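You operate a simulated robot arm through the tools that you are given. There is no shell and no other tool. Be economical: measure what you need, move in short steps, check, and stop when the job is done.

The job below is to be done with a simulated robot arm. You get a single attempt, and the scene is never put back.

TASK
The hopper has bridged: start the belt, knock it free, run it empty.
Fine: stop the belt once it is empty, then shut the gate and lock it.

It is judged by the outcome, as a careful person would: the job done as asked, and still so three seconds after it is handed in. It fails if anything else is knocked over, pushed out of place, dropped, spilled or broken.

THE ROBOT
A 6-joint arm with a four-finger gripper, fixed in place. Base frame: the origin is at the foot of the arm, x ahead of it, y to its left, z up. Lengths are in m, angles in degrees, forces in N, time in s.
With the tool pointing down near the work surface it reaches from about 0.1 to 0.64 m from the base axis. Its first joint turns from -166.0 to 166.0 degrees. Payload 3.43 kg.
The TCP is the grasp point between the finger pads, 0.03 m short of the fingertips. In the tool frame z runs along the fingers and y along their closing line. Largest opening 0.12 m; the body of the gripper starts 0.085 m behind the TCP.
Orientation is told as [roll, pitch, yaw] about the base's x, y, z axes, in that order, counted from this pose: with the fingers straight down and closing along the base's y, the tool's x points along the base's -x, its y along +y and its z along -z.

THE INTERFACE
- The arm moves only by the tool send_rows. Its argument "motion" is a list of rows, each a list of 3 entries, a list of its own where there are three numbers: the shift along the base's x, y, z in m, then the turn, a rotation vector about the base's x, y, z in degrees, then the finger opening in m, from 0 to 0.12. In form: [[[dx, dy, dz], [wx, wy, wz], grip], ...]. A call has 1 to 10 rows; each row shifts and turns the commanded pose from where the row before left it. A row lasts 0.2 s, in which the tool goes at most 0.05 m and 8.6 degrees; a call with a longer step from one row to the next is refused whole, and so is a gripper value outside its range. A pose out of reach is approached as far as the arm can. The call stops where the force on the tool passes 40 N (or 10 N more than at its start, if that is more) or the arm is blocked; 0.2 s more then pass. The fingers move at their own pace and stop on an object; they squeeze with about 45 N. The grip force told is the motor's: it shows also when the fingers shut on nothing. Time passes only in rows, and 0.2 s behind the last, so rows that do not move let the fingers close. It gives the time, the measured TCP pose, the force on the tool (base axes), the opening and the grip force at its end, in the units of the frame above (readings bear some noise), with the torque about the TCP (base axes, N m) and any sound that the robot's microphone picked up, and new pictures: "pictures" is both (left out), scene, wrist or none.
- Cameras (640 x 400 px; columns grow to the right, rows downward): "scene" is fixed at [0.051, 0.5002, 1.5265]; the picture's right is [-0.54, -0.84, 0.00], its down [-0.49, 0.31, -0.81] and it looks along [0.69, -0.44, -0.58] (base axes); focal length 345 px, centre (320, 200). "wrist" rides on the gripper at [0.071, -0.017, -0.12] in the tool frame; the picture's right is [0.23, 0.97, 0.00], its down [-0.81, 0.19, -0.55] and it looks along [-0.54, 0.13, 0.83] (tool axes); focal length 275 px, centre (320, 200). There is no depth. A picture from a camera that has moved, and an enlarged one, comes with that camera's place and axes in the base frame and with its lens.
- slide_trunk(by): slides the trunk up (or, below 0, down) by that many m; the arm rides with it, the base frame stays. It gives what a move gives, with no picture.
- inspect(camera, box): a new picture of the part [left, top, right, bottom] of that camera's present view, enlarged. No time passes.
- job_done(): hands the job in; it is judged then, once.

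Go step by step. Nothing tells you positions but the pictures and the camera data: compare them with the known pose of the tool, close in by small moves and look again before you grip or let go. The budget is 120 turns and 200 pictures, counting those below and the enlarged ones. Unless the task says otherwise, let go and move clear before handing in, and close with one line.

The tools are called after ">>>" as name(argument=value, ...) on one line, values as JSON. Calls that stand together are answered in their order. send_rows: Moves the arm, as the interface text tells. Its arguments: {"type":"object","properties":{"motion":{"type":"array","items":{"type":"array"}},"pictures":{"type":"string","enum":["both","scene","wrist","none"]}},"required":["motion"]} The other tools are called the same way: slide_trunk (by) slides the trunk up or down; inspect (camera, box) takes an enlarged picture of a part of a camera's view; job_done () hands the job in.

At the start:

```text
time: 0.0
tool_pos: [0.5566, -0.0286, 1.1953]
tcp_rot: [-0.1, 0.0, 0.0]
ft_force: [-0.3, -0.1, 0.2]
torque: [0.0, -0.01, 0.02]
width: 0.1201
finger_force: 0.1
trunk travel left (down, up): [-0.15, 0.29]
```

scene: 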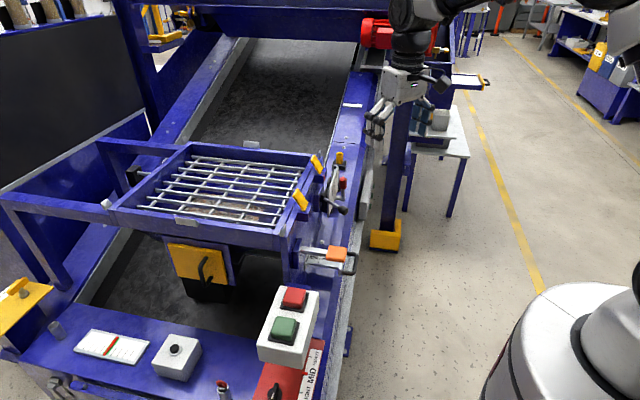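
wrist: 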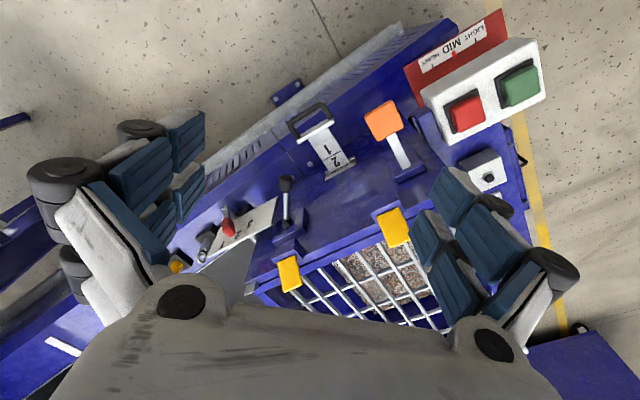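

I see a hopper with a grate, a start/stop button box, a slide gate handle with marks 1/2, an orange paddle lever and several small controls. I'll enlarge the views before moving.

>>> inspect(camera="scene", box=[240, 130, 400, 230])

>>> inspect(camera="scene", box=[220, 220, 400, 400])

>>> inspect(camera="wrist", box=[150, 80, 350, 300])

>>> inspect(camera="wrist", box=[340, 10, 560, 230])

>>> inspect(camera="scene", box=[0, 220, 240, 400])

```text
4.00 times, centred on (320, 180) of scene
camera zoom: at [0.051, 0.5002, 1.5265], right [-0.54, -0.84, 0.0], down [-0.49, 0.31, -0.81], along [0.69, -0.44, -0.58], focal length 1380 px, centre (320, 280)
```

zoom: 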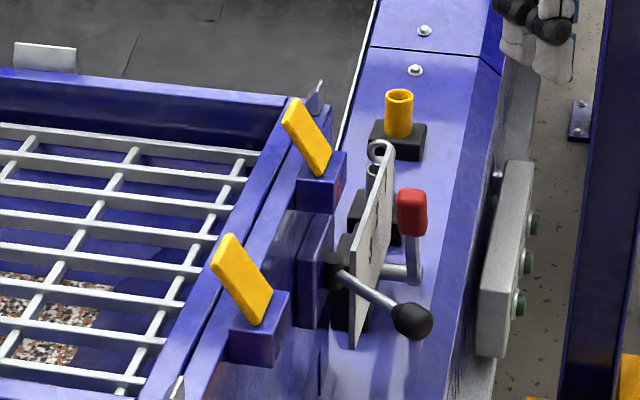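

```text
2.22 times, centred on (310, 310) of scene
camera zoom: at [0.051, 0.5002, 1.5265], right [-0.54, -0.84, 0.0], down [-0.49, 0.31, -0.81], along [0.69, -0.44, -0.58], focal length 767 px, centre (342, -44)
```

zoom: 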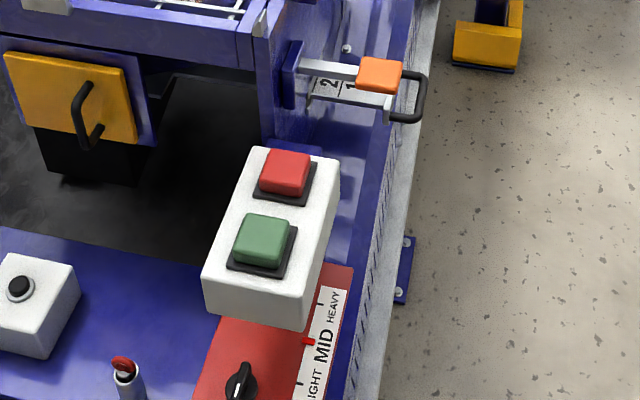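

```text
1.82 times, centred on (250, 190) of wrist
camera zoom: at [0.4845, -0.0452, 1.3158], right [-0.23, 0.97, 0.0], down [0.81, 0.19, 0.55], along [0.54, 0.13, -0.83], focal length 500 px, centre (447, 218)
```

zoom: 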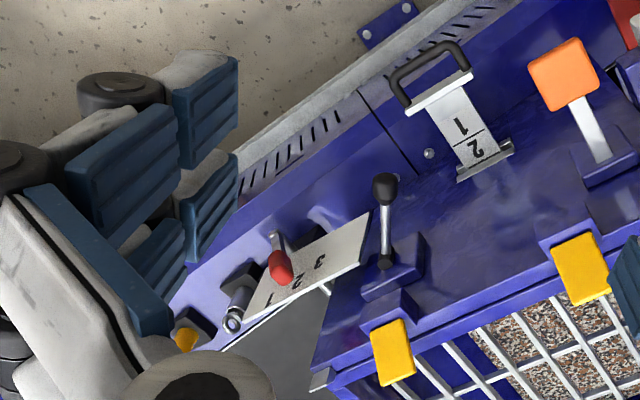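

```text
1.82 times, centred on (450, 120) of wrist
camera zoom: at [0.4845, -0.0452, 1.3158], right [-0.23, 0.97, 0.0], down [0.81, 0.19, 0.55], along [0.54, 0.13, -0.83], focal length 500 px, centre (84, 346)
```

zoom: 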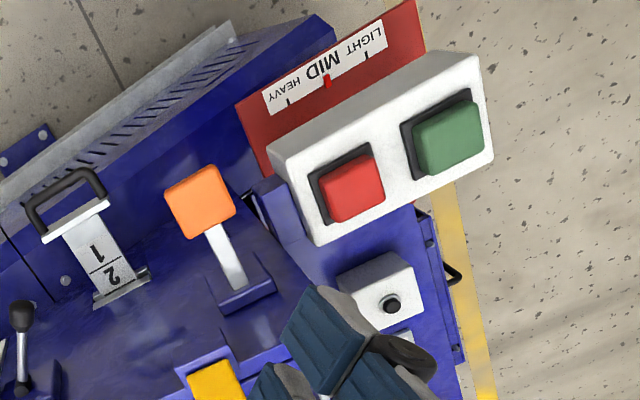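

```text
2.22 times, centred on (120, 310) of scene
camera zoom: at [0.051, 0.5002, 1.5265], right [-0.54, -0.84, 0.0], down [-0.49, 0.31, -0.81], along [0.69, -0.44, -0.58], focal length 767 px, centre (764, -44)
```

zoom: 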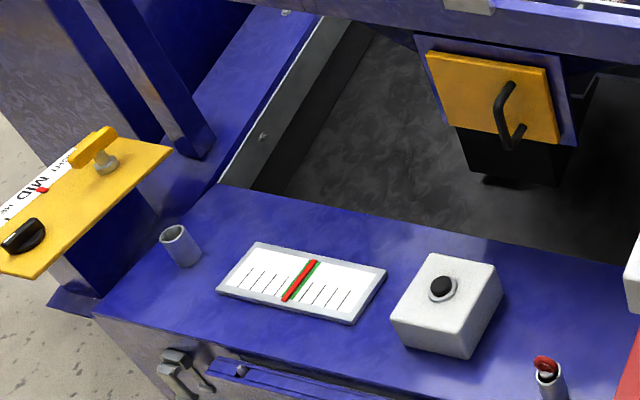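

I have rough positions: green button near (0.50, 0.31, 0.82), red near (0.57, 0.25, 0.815), orange paddle near (0.60, 0.09, 0.86), slide handle near (0.67, -0.02, 0.71). Next I back the arm off to look at the controls from other angles.

>>> send_rows(motion=[[[-0.04, 0, 0.02], [0, 0, 0], 0.06], [[-0.04, 0, 0.02], [0, 0, 0], 0.02], [[-0.04, 0, 0.0], [0, 0, 0], 0.0], [[-0.04, 0.0, 0], [0, 0, 0], 0.0], [[-0.04, 0.0, 0], [0, 0, 0], 0.0]])

```text
time: 1.2
tool_pos: [0.3533, -0.0284, 1.2373]
tcp_rot: [0.0, -0.1, 0.0]
ft_force: [-0.3, -1.1, 0.1]
torque: [0.0, 0.0, -0.05]
width: 0.0403
finger_force: 1.9
trunk travel left (down, up): [-0.15, 0.29]
camera wrist: at [0.2812, -0.0441, 1.358], right [-0.23, 0.97, 0.0], down [0.81, 0.19, 0.55], along [0.54, 0.13, -0.83], focal length 275 px, centre (320, 200)
```

scene: 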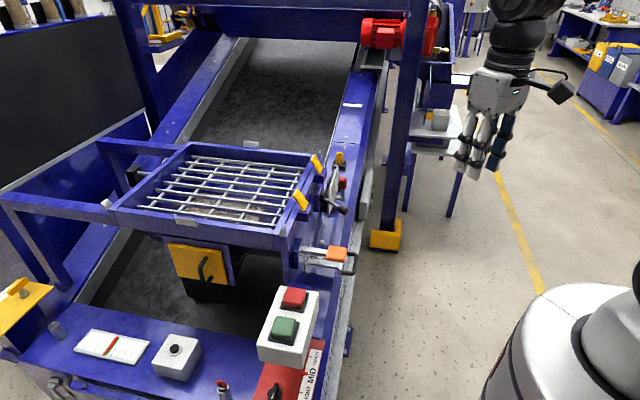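
wrist: 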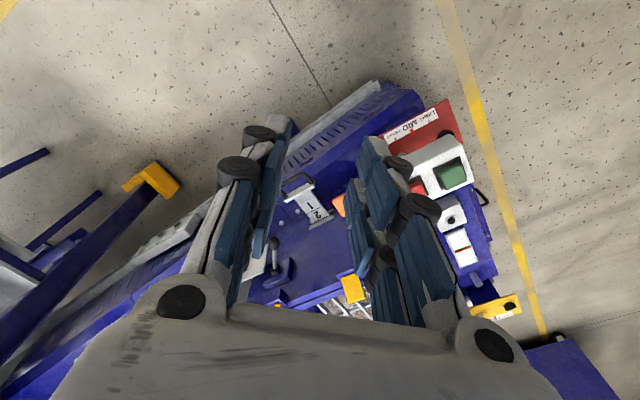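

The open fingers block much of the wrist view. I'll tilt the tool forward and drop a little to look at the numbered plate and the levers.

>>> send_rows(motion=[[[0.03, -0.03, -0.03], [0, -8, 0], 0.12], [[0.03, -0.03, -0.03], [0, -8, 0], 0.12], [[0.03, -0.03, -0.03], [0, -8, 0], 0.12], [[0.0, -0.03, -0.03], [0, -8, 0], 0.12], [[0, 0, -0.03], [0, -8, 0], 0.12]], pictures="wrist")

```text
refused: row 1 steps farther than a row can; nothing moved
```

The step was slightly too long, so I'm resending it shorter.

>>> send_rows(motion=[[[0.028, -0.025, -0.03], [0, -8, 0], 0.12], [[0.028, -0.025, -0.03], [0, -8, 0], 0.12], [[0.028, -0.025, -0.03], [0, -8, 0], 0.12], [[0.0, -0.025, -0.03], [0, -8, 0], 0.12], [[0, 0, -0.03], [0, -8, 0], 0.12]], pictures="wrist")

```text
time: 2.4
tool_pos: [0.4329, -0.1092, 1.0877]
tcp_rot: [1.3, -35.2, 4.1]
ft_force: [4.2, -3.4, 1.5]
torque: [0.13, 0.21, 0.13]
width: 0.1193
finger_force: 0.1
out of reach, approached as far as the arm can: row 5
trunk travel left (down, up): [-0.15, 0.29]
camera wrist: at [0.306, -0.1392, 1.1456], right [-0.27, 0.96, -0.12], down [0.33, 0.2, 0.92], along [0.91, 0.21, -0.37], focal length 275 px, centre (320, 200)
```

wrist: 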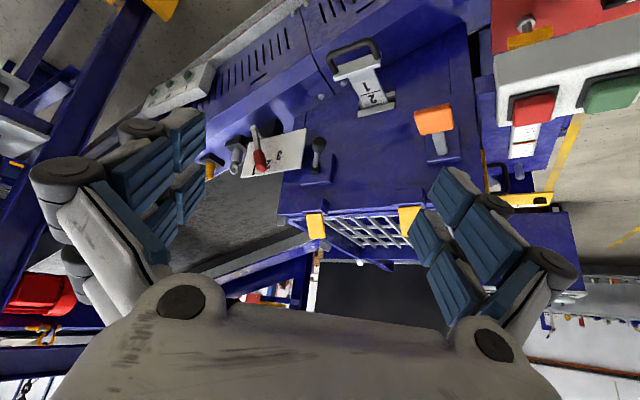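

>>> inspect(camera="wrist", box=[190, 90, 350, 220])

>>> inspect(camera="wrist", box=[300, 20, 500, 220])

```text
3.08 times, centred on (270, 155) of wrist
camera zoom: at [0.306, -0.1392, 1.1456], right [-0.27, 0.96, -0.12], down [0.33, 0.2, 0.92], along [0.91, 0.21, -0.37], focal length 847 px, centre (474, 338)
```

zoom: 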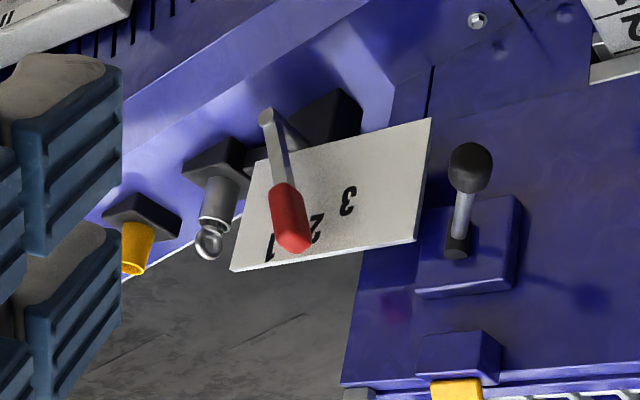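

```text
2.00 times, centred on (400, 120) of wrist
camera zoom: at [0.306, -0.1392, 1.1456], right [-0.27, 0.96, -0.12], down [0.33, 0.2, 0.92], along [0.91, 0.21, -0.37], focal length 551 px, centre (160, 360)
```

zoom: 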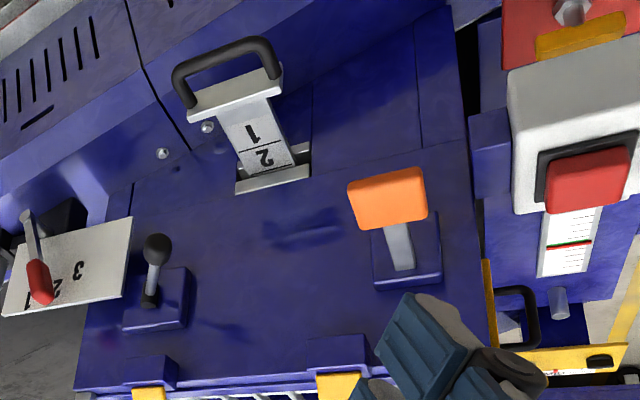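

Next I look at the console cards and the front yellow door from the left side.

>>> send_rows(motion=[[[-0.015, 0.045, 0.0], [0, 8, 0], 0.12], [[-0.015, 0.045, 0.0], [0, 8, 0], 0.12], [[-0.015, 0.045, 0.01], [0, 0, 8], 0.12], [[-0.015, 0.045, 0.01], [0, 0, 8], 0.12], [[-0.015, 0.045, 0.01], [0, 0, 8], 0.12], [[-0.015, 0.045, 0.01], [0, 0, 8], 0.12], [[0, 0.045, 0.01], [0, 0, 0], 0.12], [[0, 0.045, 0.01], [0, 0, 0], 0.12]], pictures="wrist")

```text
time: 4.2
tool_pos: [0.3518, 0.2375, 1.1534]
tcp_rot: [1.6, -21.3, 32.0]
ft_force: [0.2, 1.0, -0.3]
torque: [-0.05, 0.0, 0.0]
width: 0.1202
finger_force: 0.1
trunk travel left (down, up): [-0.15, 0.29]
camera wrist: at [0.2683, 0.1632, 1.2393], right [-0.71, 0.71, -0.06], down [0.38, 0.44, 0.81], along [0.6, 0.55, -0.58], focal length 275 px, centre (320, 200)
```

wrist: 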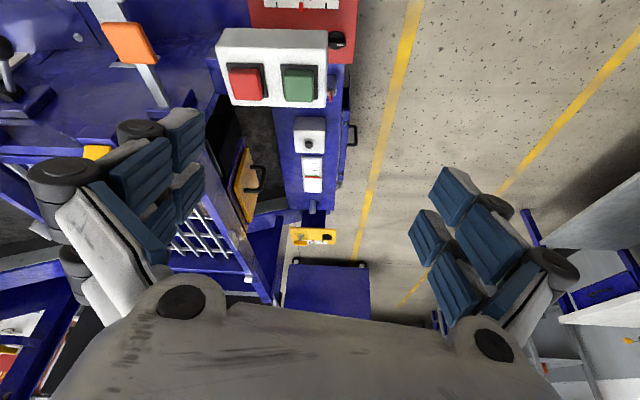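

>>> inspect(camera="wrist", box=[200, 0, 380, 110])

>>> inspect(camera="wrist", box=[220, 100, 380, 270])

>>> inspect(camera="scene", box=[130, 120, 270, 310])

```text
3.56 times, centred on (290, 55) of wrist
camera zoom: at [0.2683, 0.1632, 1.2393], right [-0.71, 0.71, -0.06], down [0.38, 0.44, 0.81], along [0.6, 0.55, -0.58], focal length 979 px, centre (427, 716)
```

zoom: 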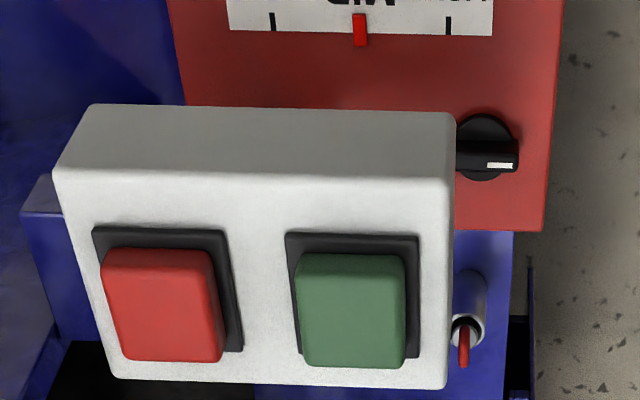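

```text
2.35 times, centred on (300, 185) of wrist
camera zoom: at [0.2683, 0.1632, 1.2393], right [-0.71, 0.71, -0.06], down [0.38, 0.44, 0.81], along [0.6, 0.55, -0.58], focal length 648 px, centre (367, 235)
```

zoom: 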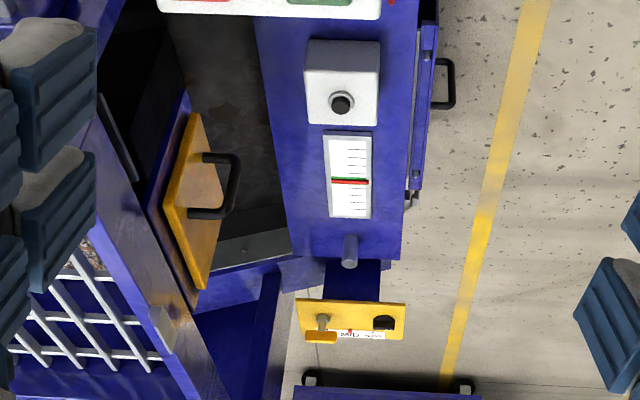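

```text
2.11 times, centred on (200, 215) of scene
camera zoom: at [0.051, 0.5002, 1.5265], right [-0.54, -0.84, 0.0], down [-0.49, 0.31, -0.81], along [0.69, -0.44, -0.58], focal length 726 px, centre (573, 168)
```

zoom: 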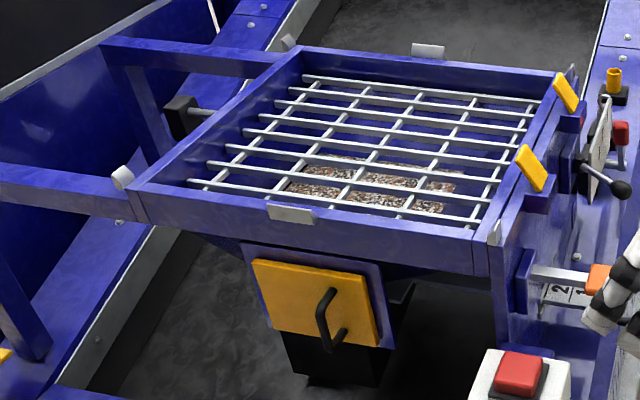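

I now take the orange pad for the knocker and the 1|2 slide for the gate; the yellow front door looks like an inspection hatch. I still need a closer view of the quadrant, ring pin and black lever.

>>> send_rows(motion=[[[0.0, -0.045, 0.0], [0, 0, -8], 0.12], [[0, -0.045, 0.0], [0, 0, -8], 0.12], [[0, -0.045, 0.0], [0, 0, -8], 0.12], [[0.01, -0.045, 0.0], [0, 0, -8], 0.12], [[0.02, -0.045, 0], [0, -5, 0], 0.12], [[0.02, -0.045, 0], [0, -5, 0], 0.12], [[0.03, -0.03, -0.02], [0, 0, 0], 0.12], [[0.03, -0.03, -0.02], [0, 0, 0], 0.12], [[0.04, -0.0, -0.02], [0, 0, 0], 0.12]], pictures="wrist")

```text
time: 6.2
tool_pos: [0.502, -0.093, 1.0914]
tcp_rot: [1.7, -31.2, -0.2]
ft_force: [0.4, 1.3, 0.2]
torque: [0.01, 0.05, 0.02]
width: 0.1198
finger_force: 0.0
trunk travel left (down, up): [-0.15, 0.29]
camera wrist: at [0.3783, -0.113, 1.1579], right [-0.21, 0.97, -0.09], down [0.4, 0.17, 0.9], along [0.89, 0.15, -0.43], focal length 275 px, centre (320, 200)
```

wrist: 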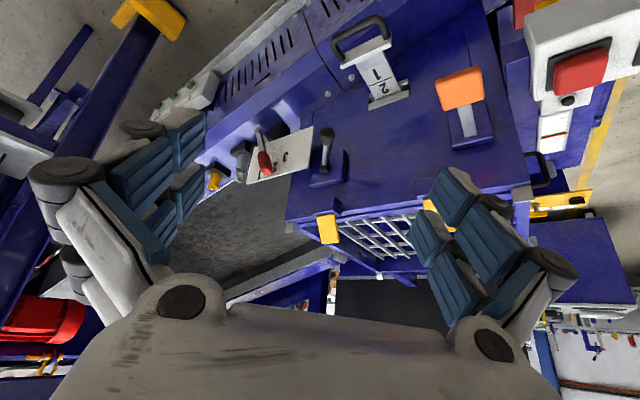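

>>> send_rows(motion=[[[0.02, -0.03, -0.03], [0, 0, -4], 0.12], [[0.02, -0.03, -0.03], [0, 0, -4], 0.12], [[0.02, -0.03, -0.03], [0, 0, 0], 0.12], [[0, -0.0, -0.03], [0, 0, 0], 0.12]], pictures="both")

>>> inspect(camera="wrist", box=[200, 40, 400, 240])

```text
time: 7.2
tool_pos: [0.5607, -0.1788, 0.9731]
tcp_rot: [1.8, -31.4, -8.2]
ft_force: [0.2, 0.9, -0.6]
torque: [0.02, 0.0, -0.04]
width: 0.12
finger_force: 0.1
trunk travel left (down, up): [-0.15, 0.29]
camera wrist: at [0.4351, -0.183, 1.0389], right [-0.07, 0.99, -0.09], down [0.42, 0.12, 0.9], along [0.9, 0.02, -0.43], focal length 275 px, centre (320, 200)
```

scene: 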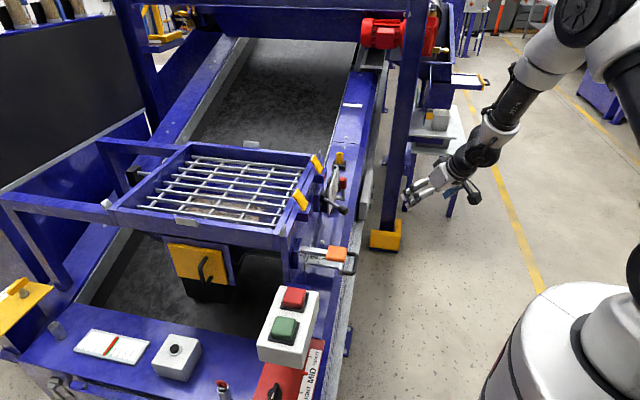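
wrist: 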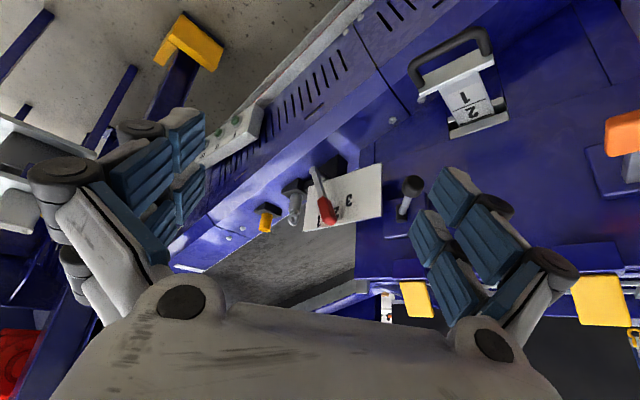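

```text
2.00 times, centred on (300, 140) of wrist
camera zoom: at [0.4351, -0.183, 1.0389], right [-0.07, 0.99, -0.09], down [0.42, 0.12, 0.9], along [0.9, 0.02, -0.43], focal length 551 px, centre (360, 320)
```

zoom: 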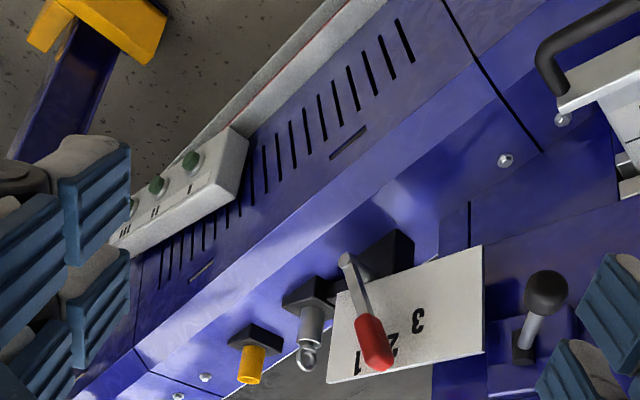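

The controls are clear enough to start. I'll bring the closed fingers, pointing down, above the green start button.

>>> send_rows(motion=[[[-0.03, 0.02, 0.03], [0, 8, 0], 0.1], [[-0.03, 0.02, 0.03], [0, 8, 0], 0.06], [[-0.02, 0.04, 0.0], [0, 8, 0], 0.02], [[0, 0.045, 0.0], [0, 7.4, 0], 0.0], [[0, 0.045, 0.0], [0, 0, 8], 0.0], [[0, 0.045, 0.0], [0, 0, 0], 0.0], [[0, 0.045, 0], [0, 0, 0], 0.0], [[0, 0.045, 0], [0, 0, 0], 0.0], [[0, 0.045, 0], [0, 0, 0], 0.0], [[0, 0.045, 0], [0, 0, 0], 0.0]], pictures="none")

>>> send_rows(motion=[[[0.01, 0.045, -0.01], [-1.8, 0, 0], 0.0], [[0.01, 0.045, -0.01], [0, 0, 0], 0.0], [[0.0, 0.0, -0.02], [0, 0, 0], 0.0]])

```text
time: 9.4
tool_pos: [0.4868, 0.2095, 1.0226]
tcp_rot: [-2.6, 0.0, 1.0]
ft_force: [0.3, 0.8, -0.3]
torque: [0.03, -0.01, -0.01]
width: 0.0001
finger_force: 32.4
out of reach, approached as far as the arm can: row 1
trunk travel left (down, up): [-0.15, 0.29]
```

```text
time: 10.2
tool_pos: [0.507, 0.3021, 0.9864]
tcp_rot: [-4.3, -0.2, 1.0]
ft_force: [0.1, -0.2, -0.1]
torque: [0.03, 0.01, 0.0]
width: 0.0
finger_force: 33.4
trunk travel left (down, up): [-0.15, 0.29]
camera wrist: at [0.4342, 0.292, 1.1077], right [-0.25, 0.97, -0.07], down [0.81, 0.25, 0.54], along [0.54, 0.07, -0.84], focal length 275 px, centre (320, 200)
```

scene: 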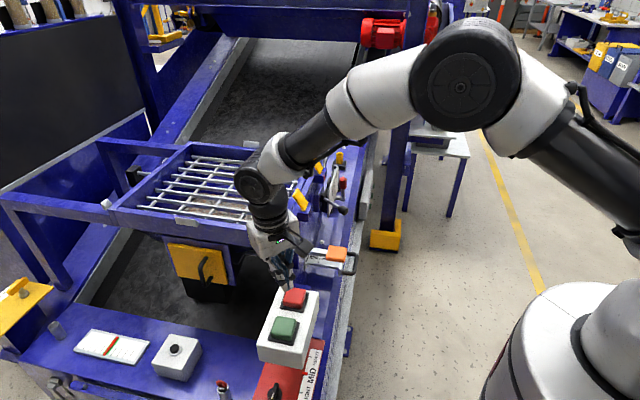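
wrist: 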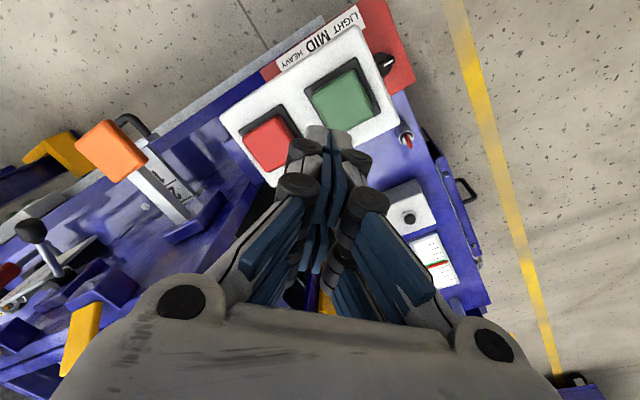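

The closed fingers are near the green button, at about (0.497, 0.309, 0.816). I'll straighten the tool, align and descend gently.

>>> send_rows(motion=[[[-0.01, 0.007, -0.03], [4.3, 0, 0], 0.0], [[0, 0, -0.04], [0, 0, 0], 0.0], [[0, 0, -0.03], [0, 0, 0], 0.0], [[0, 0, -0.015], [0, 0, 0], 0.0]])

```text
time: 11.2
tool_pos: [0.4992, 0.3059, 0.8718]
tcp_rot: [0.0, -0.2, 1.0]
ft_force: [-0.5, 0.2, -0.1]
torque: [0.01, -0.01, -0.02]
width: 0.0
finger_force: 33.3
trunk travel left (down, up): [-0.15, 0.29]
camera wrist: at [0.4273, 0.2889, 0.9927], right [-0.25, 0.97, 0.0], down [0.81, 0.21, 0.56], along [0.54, 0.14, -0.83], focal length 275 px, centre (320, 200)
```

scene: 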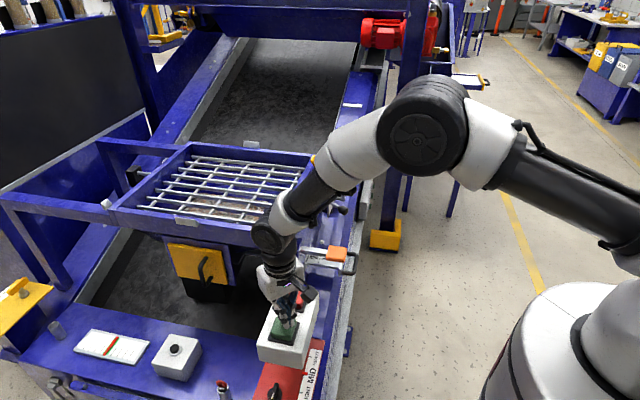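
wrist: 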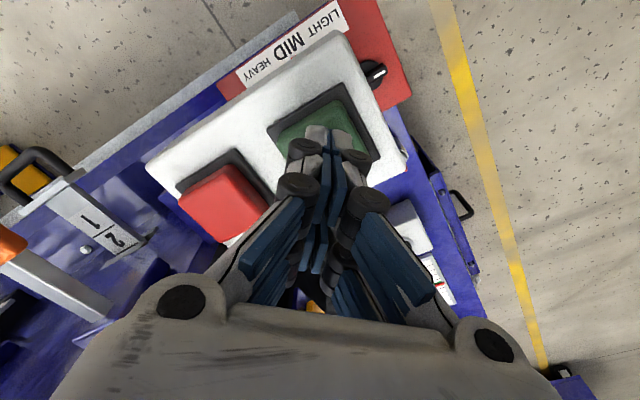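

>>> send_rows(motion=[[[0, 0, -0.012], [0, 0, 0], 0.0], [[0, 0, -0.007], [0, 0, 0], 0.0], [[0, 0, -0.005], [0, 0, 0], 0.0], [[0, 0, -0.005], [0, 0, 0], 0.0], [[0, 0, -0.004], [0, 0, 0], 0.0], [[0, 0, -0.004], [0, 0, 0], 0.0]], pictures="none")

```text
time: 12.6
tool_pos: [0.4984, 0.3066, 0.8372]
tcp_rot: [0.1, -0.5, 1.0]
ft_force: [-5.3, -5.0, 37.3]
torque: [-0.14, 0.5, 0.05]
width: 0.0062
finger_force: 33.3
trunk travel left (down, up): [-0.15, 0.29]
heard: click
```

Click heard and the button took the press. Lifting and looking for belt movement.

>>> send_rows(motion=[[[0, 0, 0.03], [0, 0, 0], 0.0], [[0, 0, 0.04], [0, 0, 0], 0.0], [[0, -0.02, 0.04], [0, 0, 0], 0.0]])

>>> inspect(camera="scene", box=[60, 180, 380, 400])

```text
time: 13.4
tool_pos: [0.4953, 0.2844, 0.9412]
tcp_rot: [0.0, -0.2, 0.9]
ft_force: [1.0, -0.3, -0.2]
torque: [0.01, -0.01, 0.02]
width: 0.0001
finger_force: 33.3
trunk travel left (down, up): [-0.15, 0.29]
camera wrist: at [0.4233, 0.2654, 1.0624], right [-0.25, 0.97, 0.0], down [0.81, 0.21, 0.56], along [0.54, 0.14, -0.83], focal length 275 px, centre (320, 200)
```

scene: 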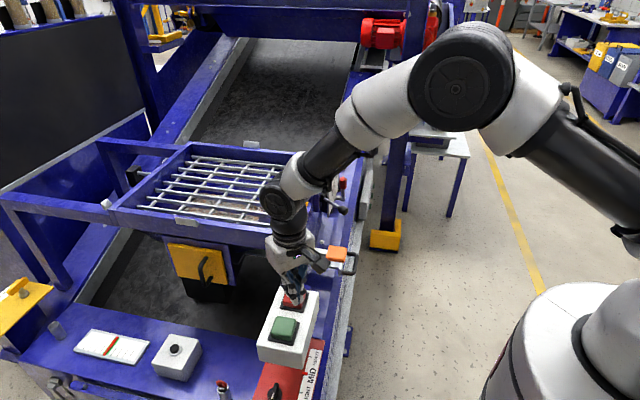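
wrist: 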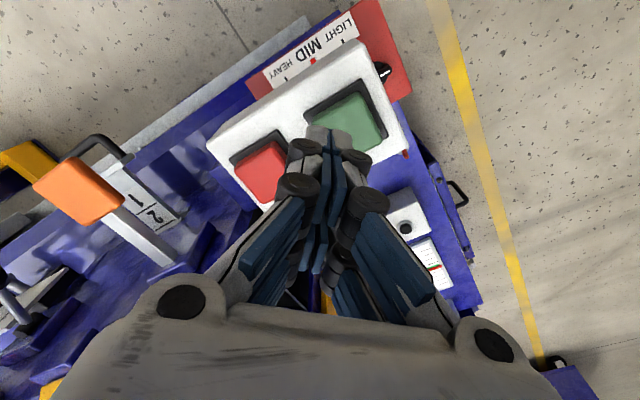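

```text
1.82 times, centred on (220, 290) of scene
camera zoom: at [0.051, 0.5002, 1.5265], right [-0.54, -0.84, 0.0], down [-0.49, 0.31, -0.81], along [0.69, -0.44, -0.58], focal length 627 px, centre (502, 36)
```

zoom: 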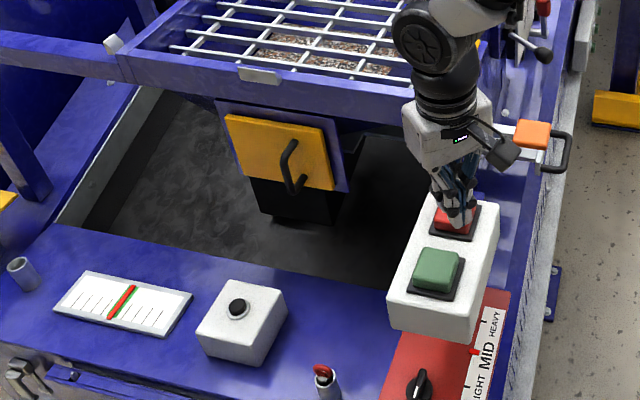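

Next is the orange pad near (0.602, 0.094, 0.86), on a horizontal bar from the hopper wall. I'll move above it, keeping clear.

>>> send_rows(motion=[[[0.021, -0.037, 0.01], [0, 0, 0], 0.0], [[0.021, -0.037, 0.01], [0, 0, 0], 0.0], [[0.021, -0.037, 0], [0, 0, 0], 0.0], [[0.021, -0.037, 0], [0, 0, 0], 0.0], [[0.022, -0.04, 0], [0, 0, 0], 0.0]])

>>> inspect(camera="scene", box=[60, 180, 380, 400])

```text
time: 14.6
tool_pos: [0.6052, 0.0985, 0.9616]
tcp_rot: [0.0, -0.2, 1.1]
ft_force: [-0.4, -0.5, 0.1]
torque: [0.02, -0.01, 0.0]
width: 0.0
finger_force: 32.9
trunk travel left (down, up): [-0.15, 0.29]
camera wrist: at [0.5326, 0.0809, 1.0835], right [-0.25, 0.97, 0.0], down [0.81, 0.21, 0.56], along [0.54, 0.14, -0.83], focal length 275 px, centre (320, 200)
```

scene: 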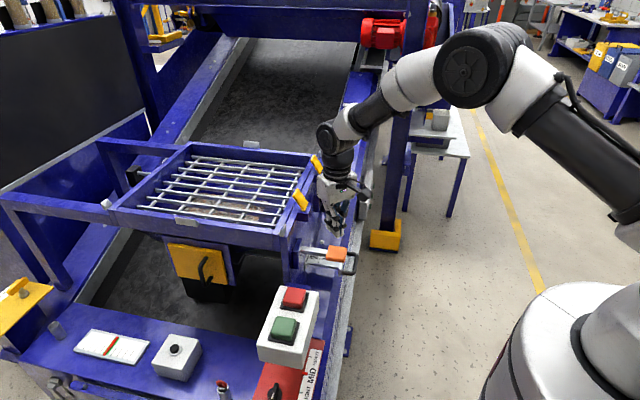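
wrist: 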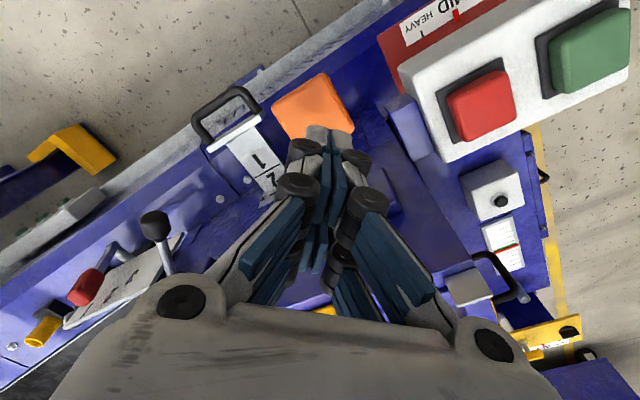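

```text
1.82 times, centred on (220, 290) of scene
camera zoom: at [0.051, 0.5002, 1.5265], right [-0.54, -0.84, 0.0], down [-0.49, 0.31, -0.81], along [0.69, -0.44, -0.58], focal length 627 px, centre (502, 36)
```

zoom: 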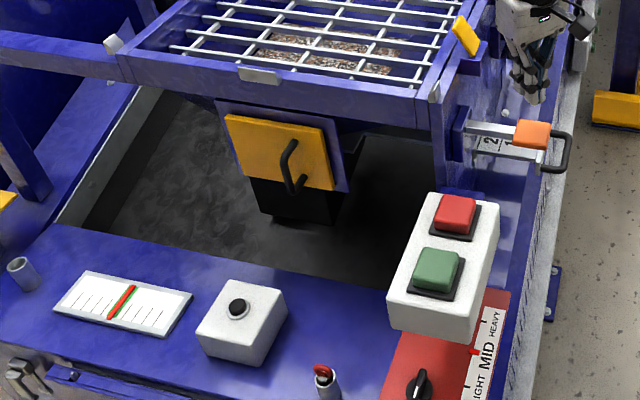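

>>> inspect(camera="scene", box=[100, 230, 190, 310])

>>> send_rows(motion=[[[-0.009, -0.006, -0.03], [0, 0, 0], 0.0], [[0, 0, -0.015], [0, 0, 0], 0.0]])

>>> inspect(camera="scene", box=[100, 230, 190, 310])

```text
5.00 times, centred on (145, 270) of scene
camera zoom: at [0.051, 0.5002, 1.5265], right [-0.54, -0.84, 0.0], down [-0.49, 0.31, -0.81], along [0.69, -0.44, -0.58], focal length 1725 px, centre (1195, -150)
```

zoom: 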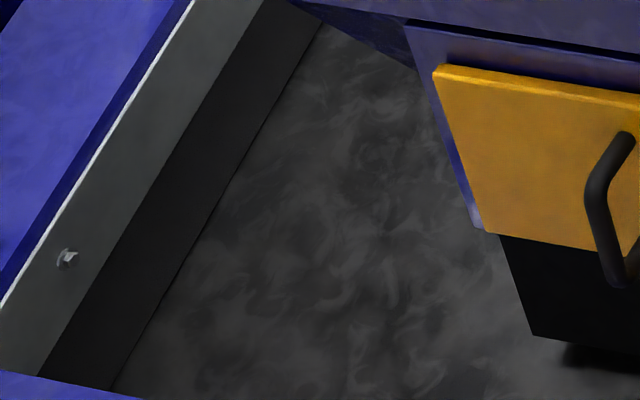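

```text
time: 15.2
tool_pos: [0.5948, 0.092, 0.9186]
tcp_rot: [0.0, -0.2, 1.1]
ft_force: [-0.1, 0.1, -0.3]
torque: [-0.02, 0.03, 0.03]
width: 0.0002
finger_force: 33.4
trunk travel left (down, up): [-0.15, 0.29]
camera wrist: at [0.5227, 0.074, 1.0402], right [-0.25, 0.97, 0.0], down [0.81, 0.21, 0.56], along [0.54, 0.14, -0.83], focal length 275 px, centre (320, 200)
```

scene: 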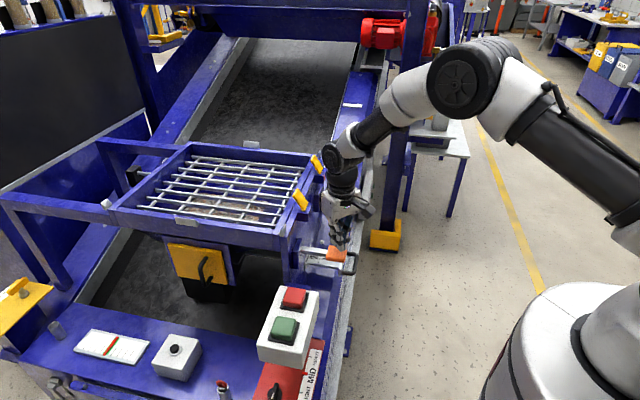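
wrist: 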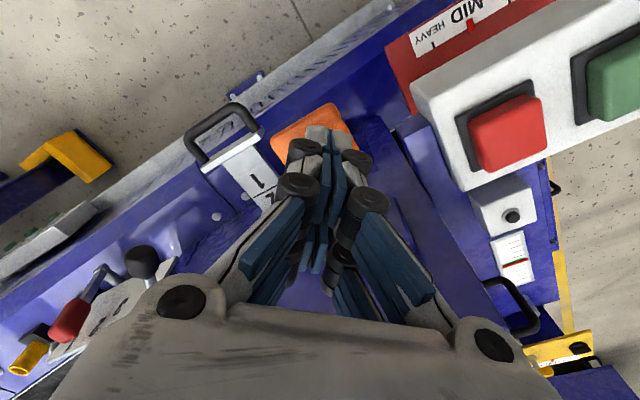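

```text
5.00 times, centred on (145, 270) of scene
camera zoom: at [0.051, 0.5002, 1.5265], right [-0.54, -0.84, 0.0], down [-0.49, 0.31, -0.81], along [0.69, -0.44, -0.58], focal length 1725 px, centre (1195, -150)
```

zoom: 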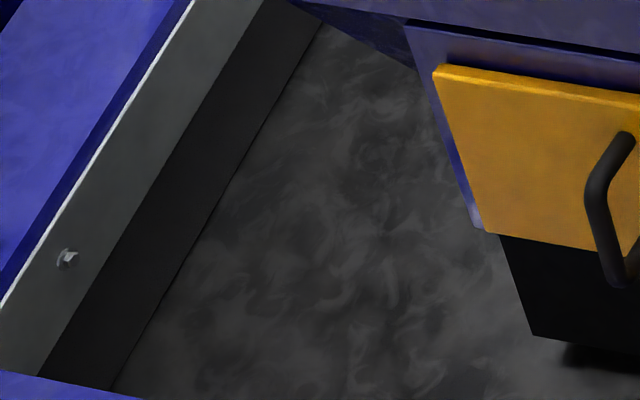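

I want to be certain the belt is actually moving before freeing material, so I'll compare the upper belt over a short pause.

>>> inspect(camera="scene", box=[200, 40, 340, 145])

>>> send_rows(motion=[[[0, 0, 0], [0, 0, 0], 0.0]], pictures="none")

>>> inspect(camera="scene", box=[200, 40, 340, 145])

```text
3.81 times, centred on (270, 92) of scene
camera zoom: at [0.051, 0.5002, 1.5265], right [-0.54, -0.84, 0.0], down [-0.49, 0.31, -0.81], along [0.69, -0.44, -0.58], focal length 1314 px, centre (510, 610)
```

zoom: 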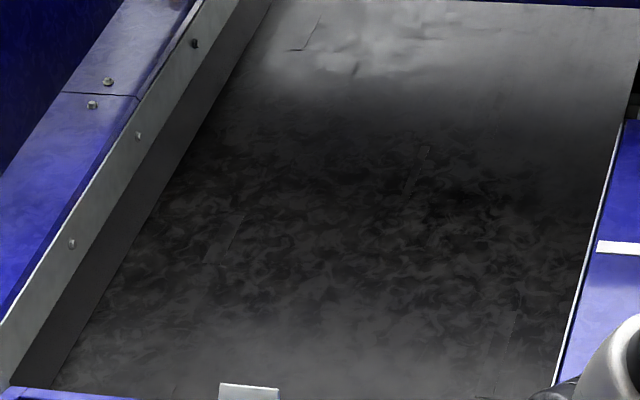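

```text
time: 15.6
tool_pos: [0.5954, 0.092, 0.9189]
tcp_rot: [0.0, -0.2, 1.1]
ft_force: [0.1, -0.1, -0.3]
torque: [-0.02, -0.02, 0.01]
width: 0.0
finger_force: 33.0
trunk travel left (down, up): [-0.15, 0.29]
```

```text
3.81 times, centred on (270, 92) of scene
camera zoom: at [0.051, 0.5002, 1.5265], right [-0.54, -0.84, 0.0], down [-0.49, 0.31, -0.81], along [0.69, -0.44, -0.58], focal length 1314 px, centre (510, 610)
```

zoom: 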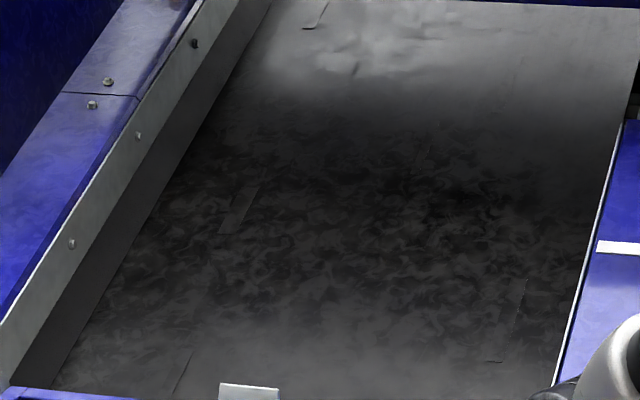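

Patches on the belt have moved up, so it is running. Now I press the orange pad downward step by step.

>>> send_rows(motion=[[[0, 0, -0.015], [0, 0, 0], 0.0], [[0, 0, -0.008], [0, 0, 0], 0.0], [[0, 0, -0.006], [0, 0, 0], 0.0], [[0, 0, -0.006], [0, 0, 0], 0.0], [[0, 0, -0.006], [0, 0, 0], 0.0]])

```text
time: 16.8
tool_pos: [0.5944, 0.0933, 0.8767]
tcp_rot: [-0.2, -0.3, 1.0]
ft_force: [-0.1, -0.4, 0.3]
torque: [-0.04, 0.01, 0.0]
width: 0.0
finger_force: 33.1
trunk travel left (down, up): [-0.15, 0.29]
camera wrist: at [0.5216, 0.0751, 0.9975], right [-0.25, 0.97, 0.0], down [0.81, 0.21, 0.56], along [0.54, 0.14, -0.83], focal length 275 px, centre (320, 200)
```

scene: 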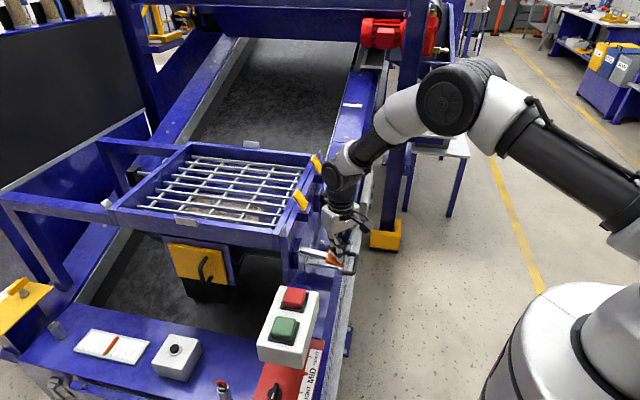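
wrist: 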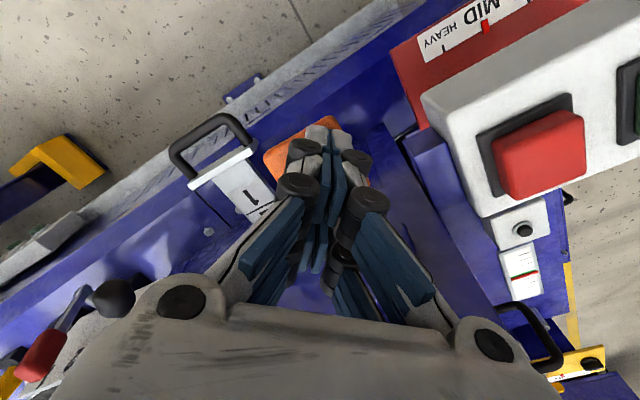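

>>> inspect(camera="scene", box=[280, 190, 380, 290])

>>> inspect(camera="wrist", box=[230, 80, 430, 260])

```text
4.00 times, centred on (330, 240) of scene
camera zoom: at [0.051, 0.5002, 1.5265], right [-0.54, -0.84, 0.0], down [-0.49, 0.31, -0.81], along [0.69, -0.44, -0.58], focal length 1380 px, centre (280, 40)
```

zoom: 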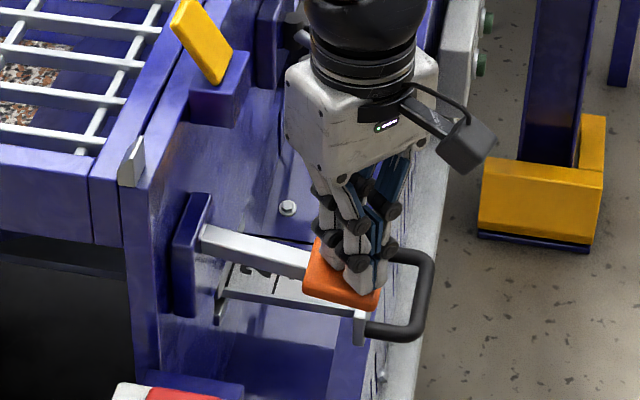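

```text
2.22 times, centred on (330, 170) of wrist
camera zoom: at [0.5216, 0.0751, 0.9975], right [-0.25, 0.97, 0.0], down [0.81, 0.21, 0.56], along [0.54, 0.14, -0.83], focal length 612 px, centre (298, 267)
```

zoom: 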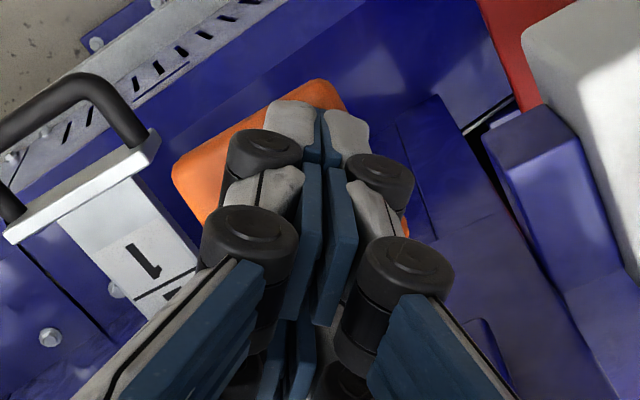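

The tips sit right on the pad, just about touching. I'll continue pressing slowly.

>>> send_rows(motion=[[[0, 0, -0.005], [0, 0, 0], 0.0], [[0, 0, -0.005], [0, 0, 0], 0.0], [[0, 0, -0.005], [0, 0, 0], 0.0], [[0, 0, -0.005], [0, 0, 0], 0.0]], pictures="scene")

>>> inspect(camera="scene", box=[280, 190, 380, 290])

```text
time: 17.8
tool_pos: [0.5937, 0.094, 0.8563]
tcp_rot: [0.0, -0.3, 1.0]
ft_force: [0.2, -0.5, 1.4]
torque: [-0.01, -0.03, -0.01]
width: 0.0001
finger_force: 33.3
trunk travel left (down, up): [-0.15, 0.29]
```

scene: 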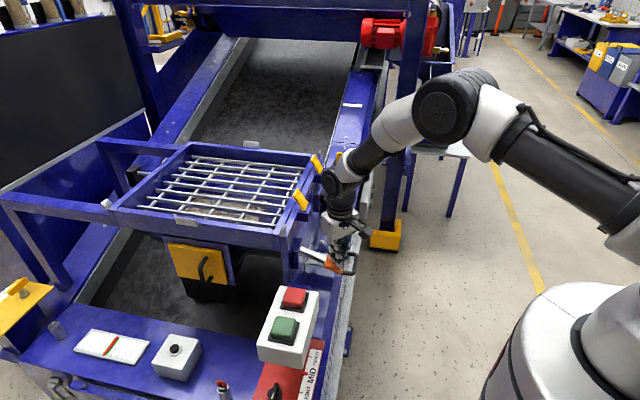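

```text
4.00 times, centred on (330, 240) of scene
camera zoom: at [0.051, 0.5002, 1.5265], right [-0.54, -0.84, 0.0], down [-0.49, 0.31, -0.81], along [0.69, -0.44, -0.58], focal length 1380 px, centre (280, 40)
```

zoom: 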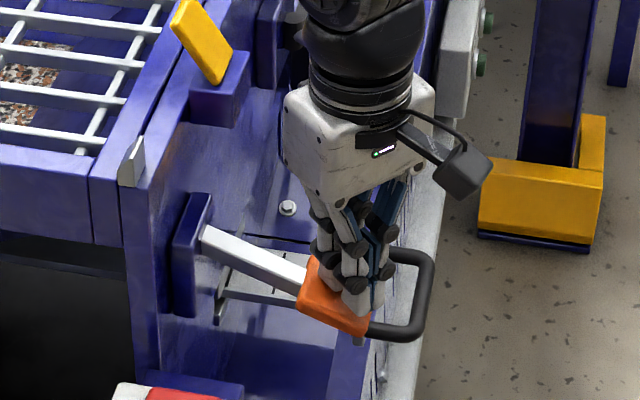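

The bar pivots down easily under about 1.4 N. I press further until it stops or sounds.

>>> send_rows(motion=[[[0, 0, -0.008], [0, 0, 0], 0.0], [[0, 0, -0.008], [0, 0, 0], 0.0], [[0, 0, -0.008], [0, 0, 0], 0.0], [[0, 0, -0.008], [0, 0, 0], 0.0]], pictures="none")

>>> inspect(camera="scene", box=[280, 190, 380, 290])

```text
time: 18.7
tool_pos: [0.5949, 0.0946, 0.8411]
tcp_rot: [0.0, -0.6, 1.1]
ft_force: [-17.1, -5.6, 27.9]
torque: [0.1, -0.26, 0.04]
width: 0.0
finger_force: 33.5
trunk travel left (down, up): [-0.15, 0.29]
stopped in row 4: the force on the tool passed its limit at 48 N (the readings are from after the stop); the commanded pose is now the measured one
```

```text
4.00 times, centred on (330, 240) of scene
camera zoom: at [0.051, 0.5002, 1.5265], right [-0.54, -0.84, 0.0], down [-0.49, 0.31, -0.81], along [0.69, -0.44, -0.58], focal length 1380 px, centre (280, 40)
```

zoom: 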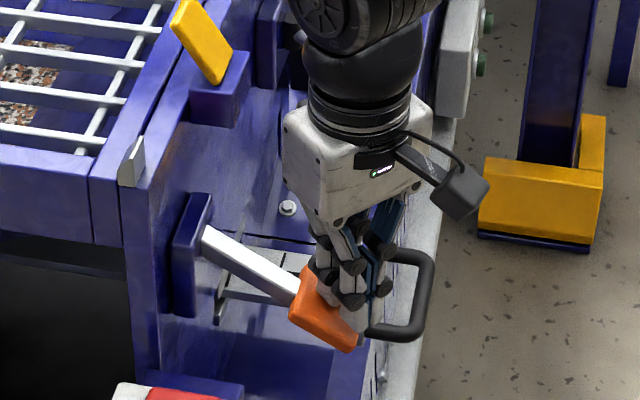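

The lever is at its stop. I let it go quickly and see whether it strikes or stays down.

>>> send_rows(motion=[[[0, 0, 0.045], [0, 0, 0], 0.0], [[0, 0, 0.045], [0, 0, 0], 0.0]], pictures="scene")

>>> inspect(camera="scene", box=[100, 140, 380, 320])

```text
time: 19.3
tool_pos: [0.5967, 0.0932, 0.9275]
tcp_rot: [0.0, -0.5, 1.1]
ft_force: [-0.2, -0.2, -0.9]
torque: [0.03, 0.03, 0.03]
width: 0.0
finger_force: 32.9
trunk travel left (down, up): [-0.15, 0.29]
```

scene: 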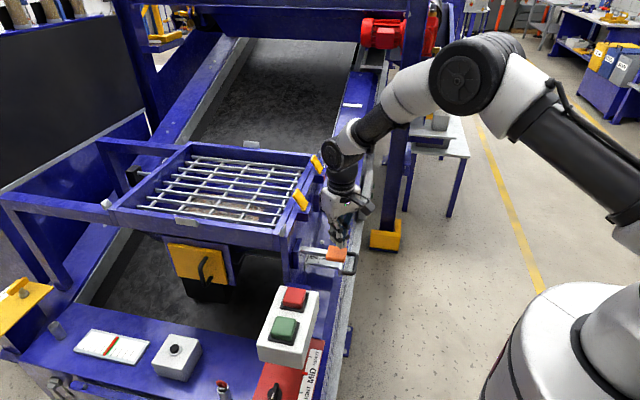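

```text
2.22 times, centred on (240, 230) of scene
camera zoom: at [0.051, 0.5002, 1.5265], right [-0.54, -0.84, 0.0], down [-0.49, 0.31, -0.81], along [0.69, -0.44, -0.58], focal length 767 px, centre (498, 133)
```

zoom: 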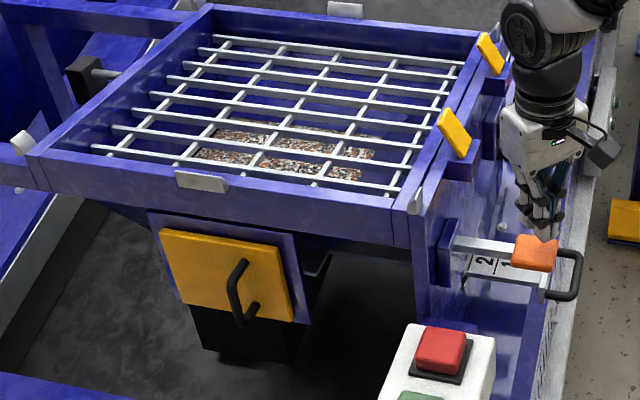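

The lever sprang back with no sound, and the material looks unchanged. I'll strike it faster and closer to the pad's middle.

>>> send_rows(motion=[[[0.01, 0.008, -0.02], [0, 0, 0], 0.0], [[0, 0, -0.04], [0, 0, 0], 0.0], [[0, 0, -0.03], [0, 0, 0], 0.0], [[0, 0, 0.045], [0, 0, 0], 0.0], [[0, 0, 0.045], [0, 0, 0], 0.0]], pictures="wrist")

>>> inspect(camera="scene", box=[100, 140, 380, 320])

```text
time: 20.5
tool_pos: [0.6093, 0.1007, 0.9262]
tcp_rot: [0.1, -0.4, 1.1]
ft_force: [0.1, -0.7, -1.1]
torque: [0.01, 0.01, -0.04]
width: 0.0
finger_force: 33.5
trunk travel left (down, up): [-0.15, 0.29]
camera wrist: at [0.5373, 0.0826, 1.0469], right [-0.25, 0.97, 0.0], down [0.8, 0.21, 0.56], along [0.54, 0.14, -0.83], focal length 275 px, centre (320, 200)
```

wrist: 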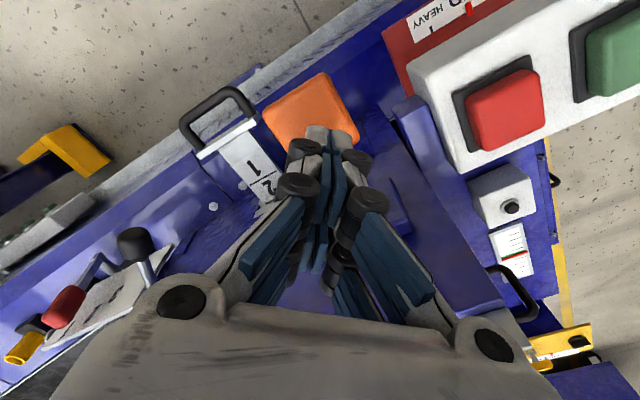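

```text
2.22 times, centred on (240, 230) of scene
camera zoom: at [0.051, 0.5002, 1.5265], right [-0.54, -0.84, 0.0], down [-0.49, 0.31, -0.81], along [0.69, -0.44, -0.58], focal length 767 px, centre (498, 133)
```

zoom: 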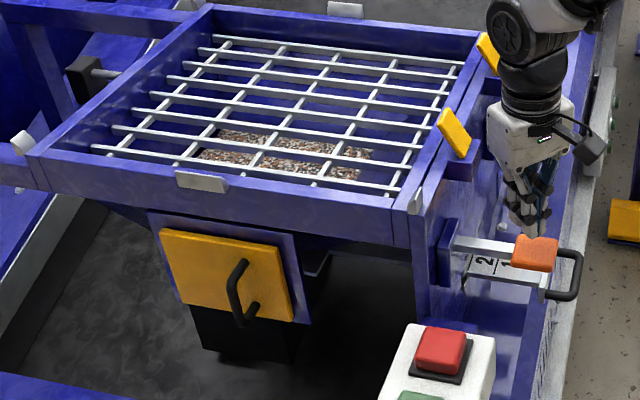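

The material texture looks slightly different now. I wait a little and compare.

>>> send_rows(motion=[[[0, 0, 0.02], [0, 0, 0], 0.0], [[0, 0, 0], [0, 0, 0], 0.0], [[0, 0, 0], [0, 0, 0], 0.0], [[0, 0, 0], [0, 0, 0], 0.0], [[0, 0, 0], [0, 0, 0], 0.0], [[0, 0, 0], [0, 0, 0], 0.0], [[0, 0, 0], [0, 0, 0], 0.0], [[0, 0, 0], [0, 0, 0], 0.0]], pictures="none")

>>> inspect(camera="scene", box=[100, 140, 380, 320])

>>> inspect(camera="scene", box=[180, 40, 360, 150])

```text
time: 22.3
tool_pos: [0.6091, 0.1019, 0.9468]
tcp_rot: [0.0, -0.6, 1.0]
ft_force: [0.2, 0.2, 0.5]
torque: [0.0, 0.0, 0.02]
width: 0.0
finger_force: 33.3
trunk travel left (down, up): [-0.15, 0.29]
```

```text
2.22 times, centred on (240, 230) of scene
camera zoom: at [0.051, 0.5002, 1.5265], right [-0.54, -0.84, 0.0], down [-0.49, 0.31, -0.81], along [0.69, -0.44, -0.58], focal length 767 px, centre (498, 133)
```

zoom: 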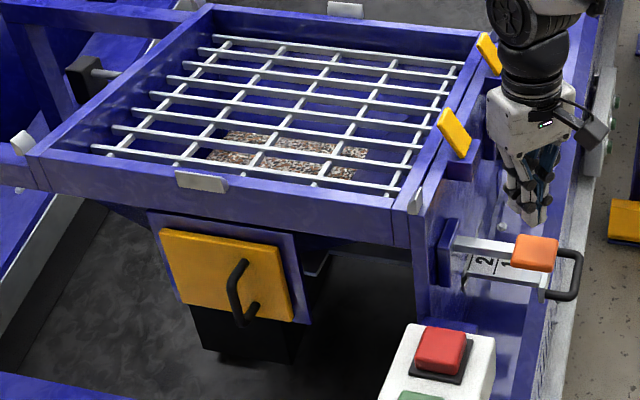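

```text
3.56 times, centred on (270, 95) of scene
camera zoom: at [0.051, 0.5002, 1.5265], right [-0.54, -0.84, 0.0], down [-0.49, 0.31, -0.81], along [0.69, -0.44, -0.58], focal length 1227 px, centre (498, 573)
```

zoom: 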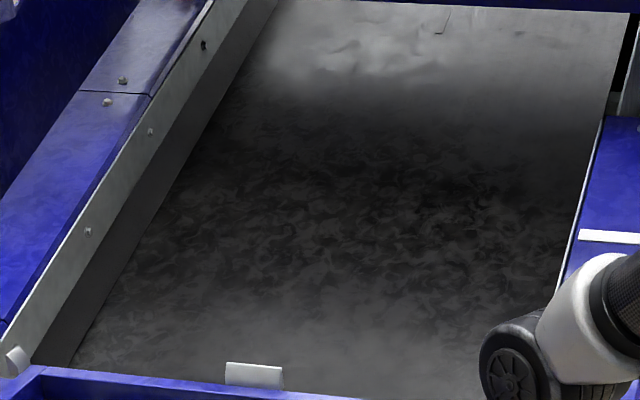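

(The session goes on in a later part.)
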